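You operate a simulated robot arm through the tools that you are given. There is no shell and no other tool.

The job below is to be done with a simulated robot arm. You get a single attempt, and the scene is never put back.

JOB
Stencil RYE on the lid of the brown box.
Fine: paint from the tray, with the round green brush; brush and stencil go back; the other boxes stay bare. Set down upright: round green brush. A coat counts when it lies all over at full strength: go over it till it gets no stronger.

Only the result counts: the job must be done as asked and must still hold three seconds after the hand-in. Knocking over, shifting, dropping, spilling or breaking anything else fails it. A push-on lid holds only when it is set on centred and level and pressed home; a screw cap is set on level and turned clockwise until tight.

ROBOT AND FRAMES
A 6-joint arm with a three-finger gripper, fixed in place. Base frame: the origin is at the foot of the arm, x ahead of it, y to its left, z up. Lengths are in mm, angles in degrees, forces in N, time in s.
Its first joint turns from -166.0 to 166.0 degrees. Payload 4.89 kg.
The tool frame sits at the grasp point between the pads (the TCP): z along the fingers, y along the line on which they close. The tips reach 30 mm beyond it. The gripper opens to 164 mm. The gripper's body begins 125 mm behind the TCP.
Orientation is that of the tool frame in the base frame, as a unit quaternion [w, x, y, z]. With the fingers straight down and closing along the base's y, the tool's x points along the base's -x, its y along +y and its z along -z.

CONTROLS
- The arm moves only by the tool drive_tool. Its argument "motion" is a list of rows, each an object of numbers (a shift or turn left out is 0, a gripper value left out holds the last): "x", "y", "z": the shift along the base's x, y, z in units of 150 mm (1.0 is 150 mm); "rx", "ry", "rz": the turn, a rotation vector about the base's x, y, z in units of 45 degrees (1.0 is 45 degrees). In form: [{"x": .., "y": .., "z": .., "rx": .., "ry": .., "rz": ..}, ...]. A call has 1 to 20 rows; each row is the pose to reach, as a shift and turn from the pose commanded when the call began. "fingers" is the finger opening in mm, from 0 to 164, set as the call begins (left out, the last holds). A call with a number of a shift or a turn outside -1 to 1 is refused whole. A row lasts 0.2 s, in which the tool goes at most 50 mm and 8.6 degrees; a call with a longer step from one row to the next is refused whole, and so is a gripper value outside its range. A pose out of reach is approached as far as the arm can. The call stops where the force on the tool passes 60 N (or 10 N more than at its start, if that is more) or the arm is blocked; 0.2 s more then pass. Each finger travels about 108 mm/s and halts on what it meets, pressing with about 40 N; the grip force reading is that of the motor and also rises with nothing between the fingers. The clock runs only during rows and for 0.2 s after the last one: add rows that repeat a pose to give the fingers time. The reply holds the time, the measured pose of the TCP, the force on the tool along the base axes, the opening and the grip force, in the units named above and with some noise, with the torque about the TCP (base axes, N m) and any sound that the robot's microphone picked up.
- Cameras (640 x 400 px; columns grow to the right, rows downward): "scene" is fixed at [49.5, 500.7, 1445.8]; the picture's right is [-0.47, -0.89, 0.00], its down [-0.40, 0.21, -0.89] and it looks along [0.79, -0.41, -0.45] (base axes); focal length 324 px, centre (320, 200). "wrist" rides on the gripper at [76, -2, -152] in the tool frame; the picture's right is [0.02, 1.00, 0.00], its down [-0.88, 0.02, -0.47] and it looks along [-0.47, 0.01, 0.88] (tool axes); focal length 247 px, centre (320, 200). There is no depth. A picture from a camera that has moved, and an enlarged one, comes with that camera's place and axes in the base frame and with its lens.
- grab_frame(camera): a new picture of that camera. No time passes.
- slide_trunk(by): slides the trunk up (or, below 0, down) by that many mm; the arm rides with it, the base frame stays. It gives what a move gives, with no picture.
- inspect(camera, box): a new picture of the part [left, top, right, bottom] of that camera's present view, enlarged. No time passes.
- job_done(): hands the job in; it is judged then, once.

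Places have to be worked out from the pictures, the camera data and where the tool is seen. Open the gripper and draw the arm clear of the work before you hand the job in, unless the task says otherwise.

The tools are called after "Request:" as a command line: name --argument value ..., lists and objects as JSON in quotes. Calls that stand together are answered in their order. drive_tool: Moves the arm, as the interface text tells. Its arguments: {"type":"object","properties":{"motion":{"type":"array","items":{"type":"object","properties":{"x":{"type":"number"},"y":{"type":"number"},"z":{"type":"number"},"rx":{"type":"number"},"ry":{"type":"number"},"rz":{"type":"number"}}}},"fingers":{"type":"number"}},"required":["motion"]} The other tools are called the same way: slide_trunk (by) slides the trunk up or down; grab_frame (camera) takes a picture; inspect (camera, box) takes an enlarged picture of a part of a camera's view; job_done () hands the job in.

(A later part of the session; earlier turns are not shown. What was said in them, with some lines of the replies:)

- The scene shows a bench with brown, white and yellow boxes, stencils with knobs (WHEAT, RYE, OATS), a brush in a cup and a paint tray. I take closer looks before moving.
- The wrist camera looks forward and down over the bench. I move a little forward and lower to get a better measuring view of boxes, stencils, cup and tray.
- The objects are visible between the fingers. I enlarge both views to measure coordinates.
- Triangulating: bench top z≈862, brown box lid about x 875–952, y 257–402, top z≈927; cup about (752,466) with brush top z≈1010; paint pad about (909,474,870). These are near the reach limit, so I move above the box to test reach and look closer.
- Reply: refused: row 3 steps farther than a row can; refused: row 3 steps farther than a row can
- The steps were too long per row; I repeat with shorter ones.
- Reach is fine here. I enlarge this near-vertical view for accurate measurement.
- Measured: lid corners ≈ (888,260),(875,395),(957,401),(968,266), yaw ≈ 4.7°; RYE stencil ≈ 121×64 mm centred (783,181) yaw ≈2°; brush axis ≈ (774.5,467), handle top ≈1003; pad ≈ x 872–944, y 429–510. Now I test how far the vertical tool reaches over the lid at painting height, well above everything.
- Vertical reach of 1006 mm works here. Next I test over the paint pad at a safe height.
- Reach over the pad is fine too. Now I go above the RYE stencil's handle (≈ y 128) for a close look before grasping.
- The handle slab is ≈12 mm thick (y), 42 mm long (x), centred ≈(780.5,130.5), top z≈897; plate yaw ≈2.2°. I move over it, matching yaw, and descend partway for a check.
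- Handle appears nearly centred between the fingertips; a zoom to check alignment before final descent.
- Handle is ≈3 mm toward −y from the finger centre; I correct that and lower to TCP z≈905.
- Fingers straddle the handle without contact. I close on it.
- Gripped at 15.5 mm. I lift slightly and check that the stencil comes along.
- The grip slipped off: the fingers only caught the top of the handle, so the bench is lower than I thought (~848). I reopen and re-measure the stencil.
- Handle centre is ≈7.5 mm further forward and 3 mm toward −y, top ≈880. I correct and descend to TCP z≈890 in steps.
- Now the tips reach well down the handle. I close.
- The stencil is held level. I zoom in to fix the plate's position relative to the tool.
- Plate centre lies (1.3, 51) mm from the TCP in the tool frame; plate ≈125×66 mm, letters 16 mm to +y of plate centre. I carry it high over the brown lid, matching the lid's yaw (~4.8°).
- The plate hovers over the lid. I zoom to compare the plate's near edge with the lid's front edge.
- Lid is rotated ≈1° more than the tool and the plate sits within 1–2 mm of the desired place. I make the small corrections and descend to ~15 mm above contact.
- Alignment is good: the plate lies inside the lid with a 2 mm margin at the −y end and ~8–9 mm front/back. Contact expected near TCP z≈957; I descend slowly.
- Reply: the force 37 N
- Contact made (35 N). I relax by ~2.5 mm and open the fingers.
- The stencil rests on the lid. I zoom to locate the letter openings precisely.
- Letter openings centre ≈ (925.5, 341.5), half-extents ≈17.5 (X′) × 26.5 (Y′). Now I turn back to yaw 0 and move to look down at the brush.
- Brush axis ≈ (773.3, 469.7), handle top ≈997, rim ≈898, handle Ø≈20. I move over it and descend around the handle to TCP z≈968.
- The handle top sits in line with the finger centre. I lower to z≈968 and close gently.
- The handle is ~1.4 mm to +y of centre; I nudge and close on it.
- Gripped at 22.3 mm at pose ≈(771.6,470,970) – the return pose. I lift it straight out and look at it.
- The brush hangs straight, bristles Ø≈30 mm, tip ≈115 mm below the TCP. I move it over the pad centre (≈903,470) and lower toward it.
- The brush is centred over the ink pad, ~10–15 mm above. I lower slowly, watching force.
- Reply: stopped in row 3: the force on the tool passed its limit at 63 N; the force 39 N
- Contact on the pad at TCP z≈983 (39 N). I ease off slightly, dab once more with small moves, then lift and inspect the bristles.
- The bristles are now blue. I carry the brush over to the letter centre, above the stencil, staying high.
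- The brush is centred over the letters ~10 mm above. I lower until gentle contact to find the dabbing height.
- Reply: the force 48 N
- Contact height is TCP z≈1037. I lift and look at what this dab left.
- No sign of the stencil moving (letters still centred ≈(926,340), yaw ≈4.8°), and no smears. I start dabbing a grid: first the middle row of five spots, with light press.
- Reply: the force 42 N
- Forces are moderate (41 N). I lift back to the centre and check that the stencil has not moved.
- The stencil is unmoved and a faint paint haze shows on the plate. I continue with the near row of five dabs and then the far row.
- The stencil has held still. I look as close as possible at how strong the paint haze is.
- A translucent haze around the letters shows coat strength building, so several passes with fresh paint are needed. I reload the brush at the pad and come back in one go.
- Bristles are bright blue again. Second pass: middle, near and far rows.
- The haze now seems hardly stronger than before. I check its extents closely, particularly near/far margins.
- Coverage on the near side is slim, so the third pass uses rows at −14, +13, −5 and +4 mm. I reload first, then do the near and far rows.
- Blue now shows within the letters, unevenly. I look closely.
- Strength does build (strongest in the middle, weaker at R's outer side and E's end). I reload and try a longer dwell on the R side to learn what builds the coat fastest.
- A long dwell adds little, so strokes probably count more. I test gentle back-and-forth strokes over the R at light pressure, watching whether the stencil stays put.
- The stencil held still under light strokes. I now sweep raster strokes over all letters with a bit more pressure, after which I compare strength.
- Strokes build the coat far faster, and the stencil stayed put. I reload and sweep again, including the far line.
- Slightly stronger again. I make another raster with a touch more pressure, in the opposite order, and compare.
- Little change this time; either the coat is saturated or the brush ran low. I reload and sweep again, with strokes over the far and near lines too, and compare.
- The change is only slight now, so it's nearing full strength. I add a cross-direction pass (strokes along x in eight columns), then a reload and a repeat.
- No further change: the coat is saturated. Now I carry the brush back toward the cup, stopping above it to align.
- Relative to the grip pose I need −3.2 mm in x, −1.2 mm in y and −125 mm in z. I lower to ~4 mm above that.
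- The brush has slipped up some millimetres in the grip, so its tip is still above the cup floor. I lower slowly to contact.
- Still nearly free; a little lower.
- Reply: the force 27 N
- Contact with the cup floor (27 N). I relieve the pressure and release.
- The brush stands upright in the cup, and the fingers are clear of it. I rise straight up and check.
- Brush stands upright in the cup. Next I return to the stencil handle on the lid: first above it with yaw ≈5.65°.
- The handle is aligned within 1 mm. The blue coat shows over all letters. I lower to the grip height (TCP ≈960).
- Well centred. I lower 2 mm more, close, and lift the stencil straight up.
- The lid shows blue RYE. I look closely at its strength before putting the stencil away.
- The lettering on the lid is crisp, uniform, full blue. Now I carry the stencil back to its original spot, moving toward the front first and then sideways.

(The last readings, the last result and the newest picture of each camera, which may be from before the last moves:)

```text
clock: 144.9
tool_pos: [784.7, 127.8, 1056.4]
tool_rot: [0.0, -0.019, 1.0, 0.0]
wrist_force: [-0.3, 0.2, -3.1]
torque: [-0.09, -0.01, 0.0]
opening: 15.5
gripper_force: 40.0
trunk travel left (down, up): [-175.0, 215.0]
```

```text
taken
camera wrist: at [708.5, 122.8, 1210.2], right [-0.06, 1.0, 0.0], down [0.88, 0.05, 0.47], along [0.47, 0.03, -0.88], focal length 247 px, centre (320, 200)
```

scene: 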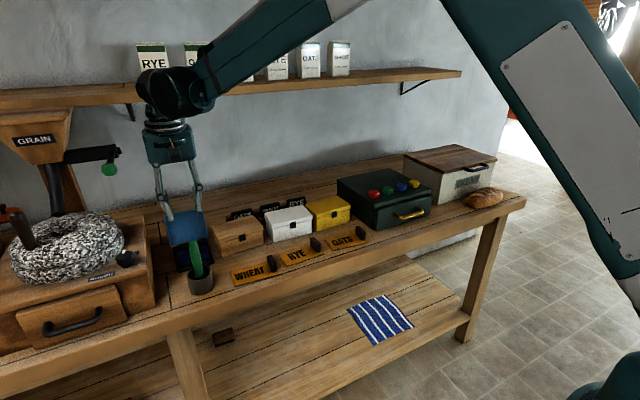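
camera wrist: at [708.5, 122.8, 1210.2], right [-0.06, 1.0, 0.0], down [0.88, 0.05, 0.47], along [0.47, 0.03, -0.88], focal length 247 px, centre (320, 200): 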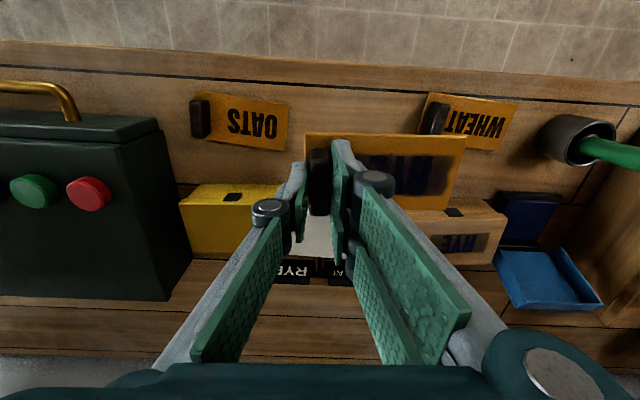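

Position is within 1 mm of the original grasp pose. I descend to ~10 mm above the bench contact height.

Request:
drive_tool --motion '[{"x": 0.005, "y": -0.007, "z": -0.3}, {"x": 0.005, "y": -0.007, "z": -0.6}, {"x": 0.005, "y": -0.007, "z": -0.85}, {"x": 0.005, "y": -0.007, "z": -1.0}, {"x": 0.005, "y": -0.007, "z": -1.0}, {"x": 0.005, "y": -0.007, "z": -1.0}]'

Request:
drive_tool --motion '[{"z": -0.03}, {"z": -0.055}, {"z": -0.07}, {"z": -0.07}]'

```text
clock: 146.3
tool_pos: [786.9, 127.7, 904.6]
tool_rot: [-0.001, -0.018, 1.0, 0.0]
wrist_force: [0.6, -0.2, -3.9]
torque: [-0.1, 0.03, -0.03]
opening: 15.5
gripper_force: 39.7
trunk travel left (down, up): [-175.0, 215.0]
```

```text
clock: 147.3
tool_pos: [786.7, 129.2, 897.0]
tool_rot: [0.0, -0.018, 1.0, 0.0]
wrist_force: [0.1, 0.2, -3.1]
torque: [-0.07, 0.01, 0.02]
opening: 15.7
gripper_force: 39.5
trunk travel left (down, up): [-175.0, 215.0]
```

No contact yet; I continue in small steps.

Request:
drive_tool --motion '[{"z": -0.01}, {"z": -0.02}, {"z": -0.02}]'

Request:
drive_tool --motion '[{"z": -0.008}, {"z": -0.014}, {"z": -0.014}]'

```text
clock: 148.1
tool_pos: [785.8, 127.3, 894.4]
tool_rot: [0.0, -0.019, 1.0, 0.0]
wrist_force: [0.6, -0.3, -3.8]
torque: [-0.12, -0.02, 0.0]
opening: 15.6
gripper_force: 39.6
trunk travel left (down, up): [-175.0, 215.0]
```

```text
clock: 148.9
tool_pos: [786.1, 127.0, 892.6]
tool_rot: [0.0, -0.018, 1.0, 0.0]
wrist_force: [0.5, 0.1, -2.7]
torque: [-0.09, 0.0, -0.02]
opening: 15.7
gripper_force: 39.5
trunk travel left (down, up): [-175.0, 215.0]
```

Request:
drive_tool --motion '[{"z": -0.007}, {"z": -0.012}, {"z": -0.012}]'

```text
clock: 149.7
tool_pos: [787.0, 128.0, 891.4]
tool_rot: [0.001, -0.018, 1.0, 0.0]
wrist_force: [0.0, -1.2, -0.9]
torque: [0.07, -0.05, -0.03]
opening: 15.5
gripper_force: 40.2
trunk travel left (down, up): [-175.0, 215.0]
```

The force is starting to lift off (−0.9 N vs −3): the plate is just touching. One more small step to seat it.

Request:
drive_tool --motion '[{"z": -0.004}, {"z": -0.006}, {"z": -0.006}]'

```text
clock: 150.5
tool_pos: [786.0, 128.1, 889.7]
tool_rot: [0.001, -0.018, 1.0, 0.001]
wrist_force: [13.1, -1.7, 25.1]
torque: [0.01, -0.01, -0.05]
opening: 15.9
gripper_force: 40.2
trunk travel left (down, up): [-175.0, 215.0]
```

The plate is seated on the bench. I ease up slightly, open and check.

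Request:
drive_tool --motion '[{"z": 0.005}, {"z": 0.005}]'

Request:
drive_tool --motion '[{"z": 0}, {"z": 0}, {"z": 0}]' --fingers 45

Request:
drive_tool --motion '[{"z": 0.25}, {"z": 0.5}, {"z": 0.8}, {"z": 1.0}, {"z": 1.0}]'

Request:
grab_frame --camera "wrist"

Request:
grab_frame --camera "scene"

```text
clock: 151.1
tool_pos: [786.0, 127.3, 891.0]
tool_rot: [-0.001, -0.019, 1.0, 0.0]
wrist_force: [7.5, -3.5, 11.8]
torque: [-0.09, -0.47, -0.12]
opening: 15.6
gripper_force: 39.5
trunk travel left (down, up): [-175.0, 215.0]
```

```text
clock: 151.9
tool_pos: [785.8, 128.8, 890.1]
tool_rot: [0.0, -0.018, 1.0, 0.0]
wrist_force: [0.7, -0.7, -0.1]
torque: [0.01, 0.02, 0.03]
opening: 45.2
gripper_force: 0.0
trunk travel left (down, up): [-175.0, 215.0]
```

```text
clock: 153.1
tool_pos: [787.1, 126.5, 1040.4]
tool_rot: [0.001, -0.018, 1.0, 0.0]
wrist_force: [-0.3, 1.3, -1.0]
torque: [0.03, -0.04, 0.02]
opening: 44.8
gripper_force: 0.1
trunk travel left (down, up): [-175.0, 215.0]
```

```text
taken
camera wrist: at [711.0, 122.5, 1194.6], right [-0.06, 1.0, 0.0], down [0.88, 0.05, 0.47], along [0.47, 0.03, -0.88], focal length 247 px, centre (320, 200)
```

wrist: 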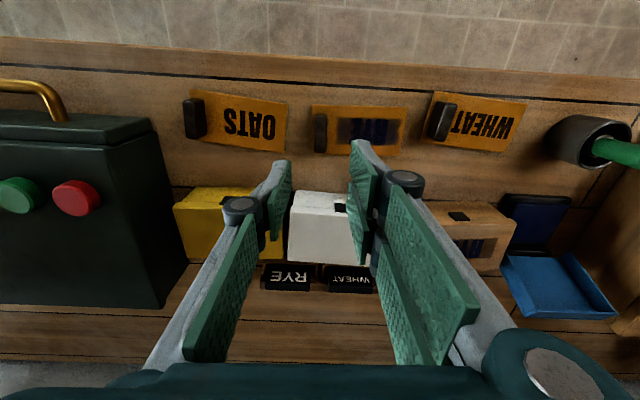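

```text
taken
```

scene: 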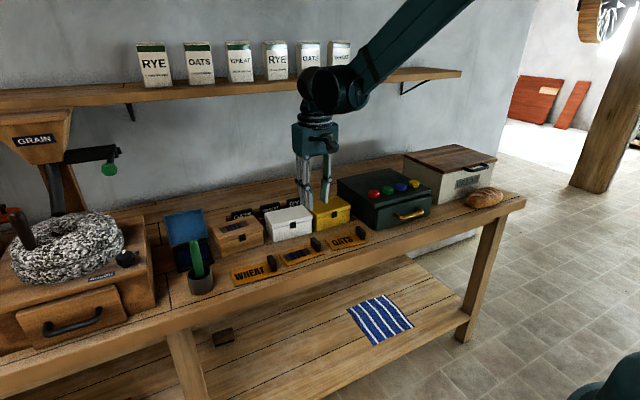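

The stencil is back in its row. I draw the arm back and up, then inspect everything once more.

Request:
drive_tool --motion '[{"z": 0.3}, {"x": -0.2, "y": 0.2, "z": 0.5}, {"x": -0.4, "y": 0.4, "z": 0.6}, {"x": -0.6, "y": 0.6, "z": 0.6, "rz": -0.048}, {"x": -0.8, "y": 0.8, "z": 0.6, "rz": -0.048}, {"x": -0.95, "y": 0.95, "z": 0.6, "rz": -0.048}, {"x": -0.95, "y": 0.95, "z": 0.6, "rz": -0.048}]' --fingers 100

Request:
inspect --camera "scene" --box '[150, 180, 390, 310]'

Request:
inspect --camera "wrist" --box '[140, 150, 460, 330]'

Request:
inspect --camera "scene" --box '[215, 208, 269, 243]'

```text
refused: row 2 steps farther than a row can; nothing moved
```

```text
2.67 times, centred on (270, 245) of scene
camera zoom: at [49.5, 500.7, 1445.8], right [-0.47, -0.89, 0.0], down [-0.4, 0.21, -0.89], along [0.79, -0.41, -0.45], focal length 863 px, centre (453, 80)
```

zoom: 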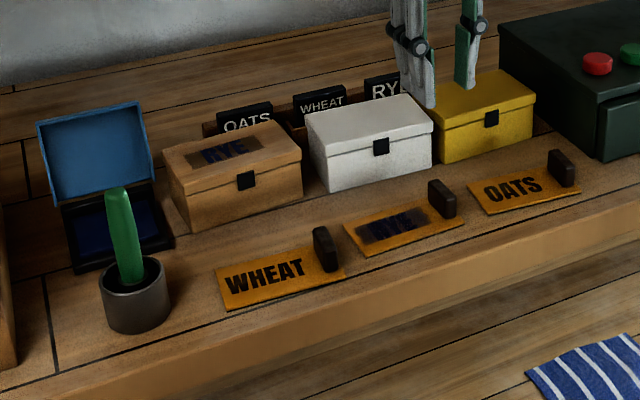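

```text
2.00 times, centred on (300, 240) of wrist
camera zoom: at [711.0, 122.5, 1194.6], right [-0.06, 1.0, 0.0], down [0.88, 0.05, 0.47], along [0.47, 0.03, -0.88], focal length 494 px, centre (360, 120)
```

zoom: 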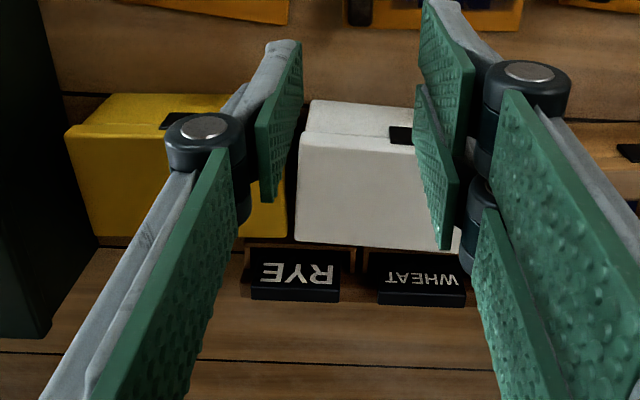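

```text
11.43 times, centred on (242, 226) of scene
camera zoom: at [49.5, 500.7, 1445.8], right [-0.47, -0.89, 0.0], down [-0.4, 0.21, -0.89], along [0.79, -0.41, -0.45], focal length 3700 px, centre (1211, -91)
```

zoom: 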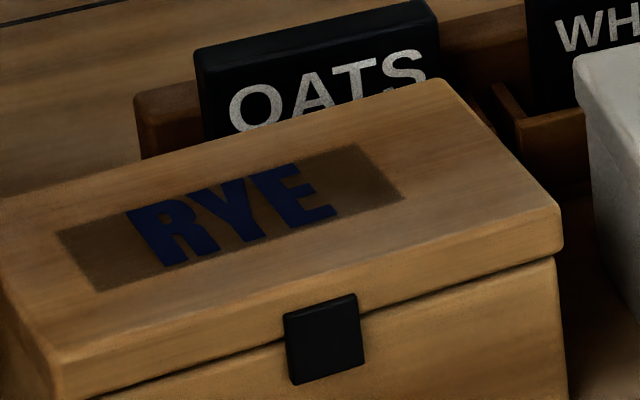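

The lid reads RYE in solid blue; brush, cup, stencils and boxes match their original places. I retreat with shorter steps.

Request:
drive_tool --motion '[{"z": 0.3}, {"x": -0.15, "y": 0.15, "z": 0.45}, {"x": -0.35, "y": 0.35, "z": 0.5}, {"x": -0.55, "y": 0.55, "z": 0.55}, {"x": -0.75, "y": 0.75, "z": 0.6}, {"x": -0.95, "y": 0.95, "z": 0.6}, {"x": -0.95, "y": 0.95, "z": 0.6}]' --fingers 100

Request:
grab_frame --camera "wrist"

Request:
inspect --camera "wrist" --box '[140, 150, 460, 330]'

Request:
inspect --camera "scene" --box '[150, 180, 390, 310]'

```text
clock: 154.7
tool_pos: [643.6, 269.5, 1129.2]
tool_rot: [0.001, -0.019, 1.0, 0.0]
wrist_force: [0.0, 0.7, -0.1]
torque: [0.05, -0.09, -0.01]
opening: 100.1
gripper_force: 0.0
trunk travel left (down, up): [-175.0, 215.0]
```

```text
taken
camera wrist: at [566.7, 265.5, 1283.5], right [-0.06, 1.0, 0.0], down [0.88, 0.05, 0.47], along [0.47, 0.03, -0.88], focal length 247 px, centre (320, 200)
```

wrist: 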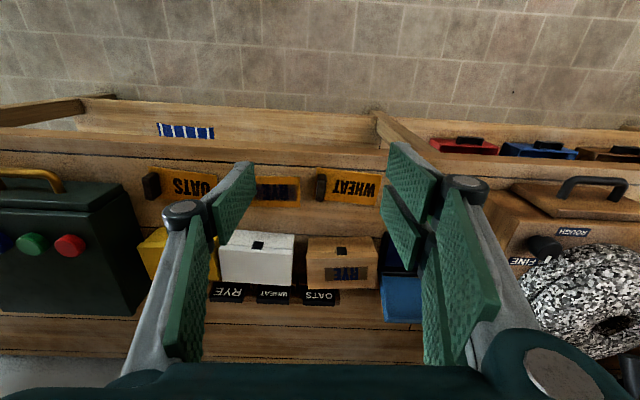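

```text
2.00 times, centred on (300, 240) of wrist
camera zoom: at [566.7, 265.5, 1283.5], right [-0.06, 1.0, 0.0], down [0.88, 0.05, 0.47], along [0.47, 0.03, -0.88], focal length 494 px, centre (360, 120)
```

zoom: 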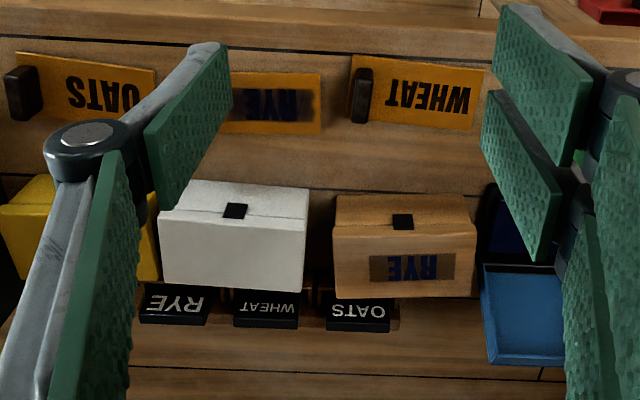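

```text
2.67 times, centred on (270, 245) of scene
camera zoom: at [49.5, 500.7, 1445.8], right [-0.47, -0.89, 0.0], down [-0.4, 0.21, -0.89], along [0.79, -0.41, -0.45], focal length 863 px, centre (453, 80)
```

zoom: 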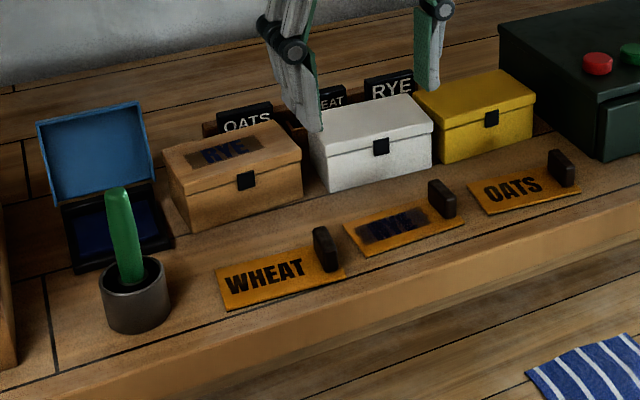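

All in order. One last close look at the lettering from above for evenness.

Request:
inspect --camera "wrist" --box '[310, 255, 390, 300]'

```text
8.00 times, centred on (350, 278) of wrist
camera zoom: at [566.7, 265.5, 1283.5], right [-0.06, 1.0, 0.0], down [0.88, 0.05, 0.47], along [0.47, 0.03, -0.88], focal length 1976 px, centre (80, -420)
```

zoom: 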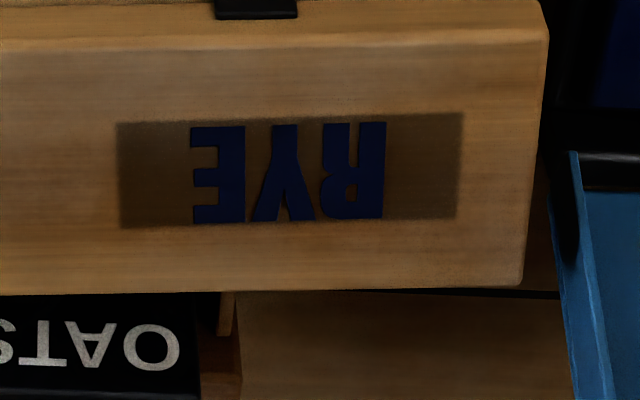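

RYE lies even and full-strength blue over every letter. The brush stands upright in its cup, the stencil is back in place, the other boxes are bare and the arm is clear, so I hand the job in.

Request:
job_done

```text
The job is handed in.
```

RYE is stencilled in solid blue on the lid of the brown box, and I've handed the job in. In the last close-up the paint covered all three letters evenly. The final passes added no more strength.

- **Brush:** the round green brush stands upright in its cup.
- **Stencil:** the RYE stencil is back in its place in the row, within about 1–2 mm. It still has blue paint around its letters.
- **Other boxes:** the white and yellow boxes are bare. Nothing else moved or fell in the final pictures.
- **Lid:** a faint darker rectangle shows around the letters, filling the area just around them. It may just be how the painted area is drawn, but I couldn't confirm that.
- **Lettering position:** the letters sit about 10 mm to the +y side (left, seen from the robot) of the lid's centre, because they are off-centre on the stencil and the stencil had to stay fully on the lid.

My first grip on the stencil was too high and slipped off, nudging it about 3 mm before the second grip held. The brush also slid a few millimetres up in the grip during painting, so I lowered it until it touched the cup floor before letting go.
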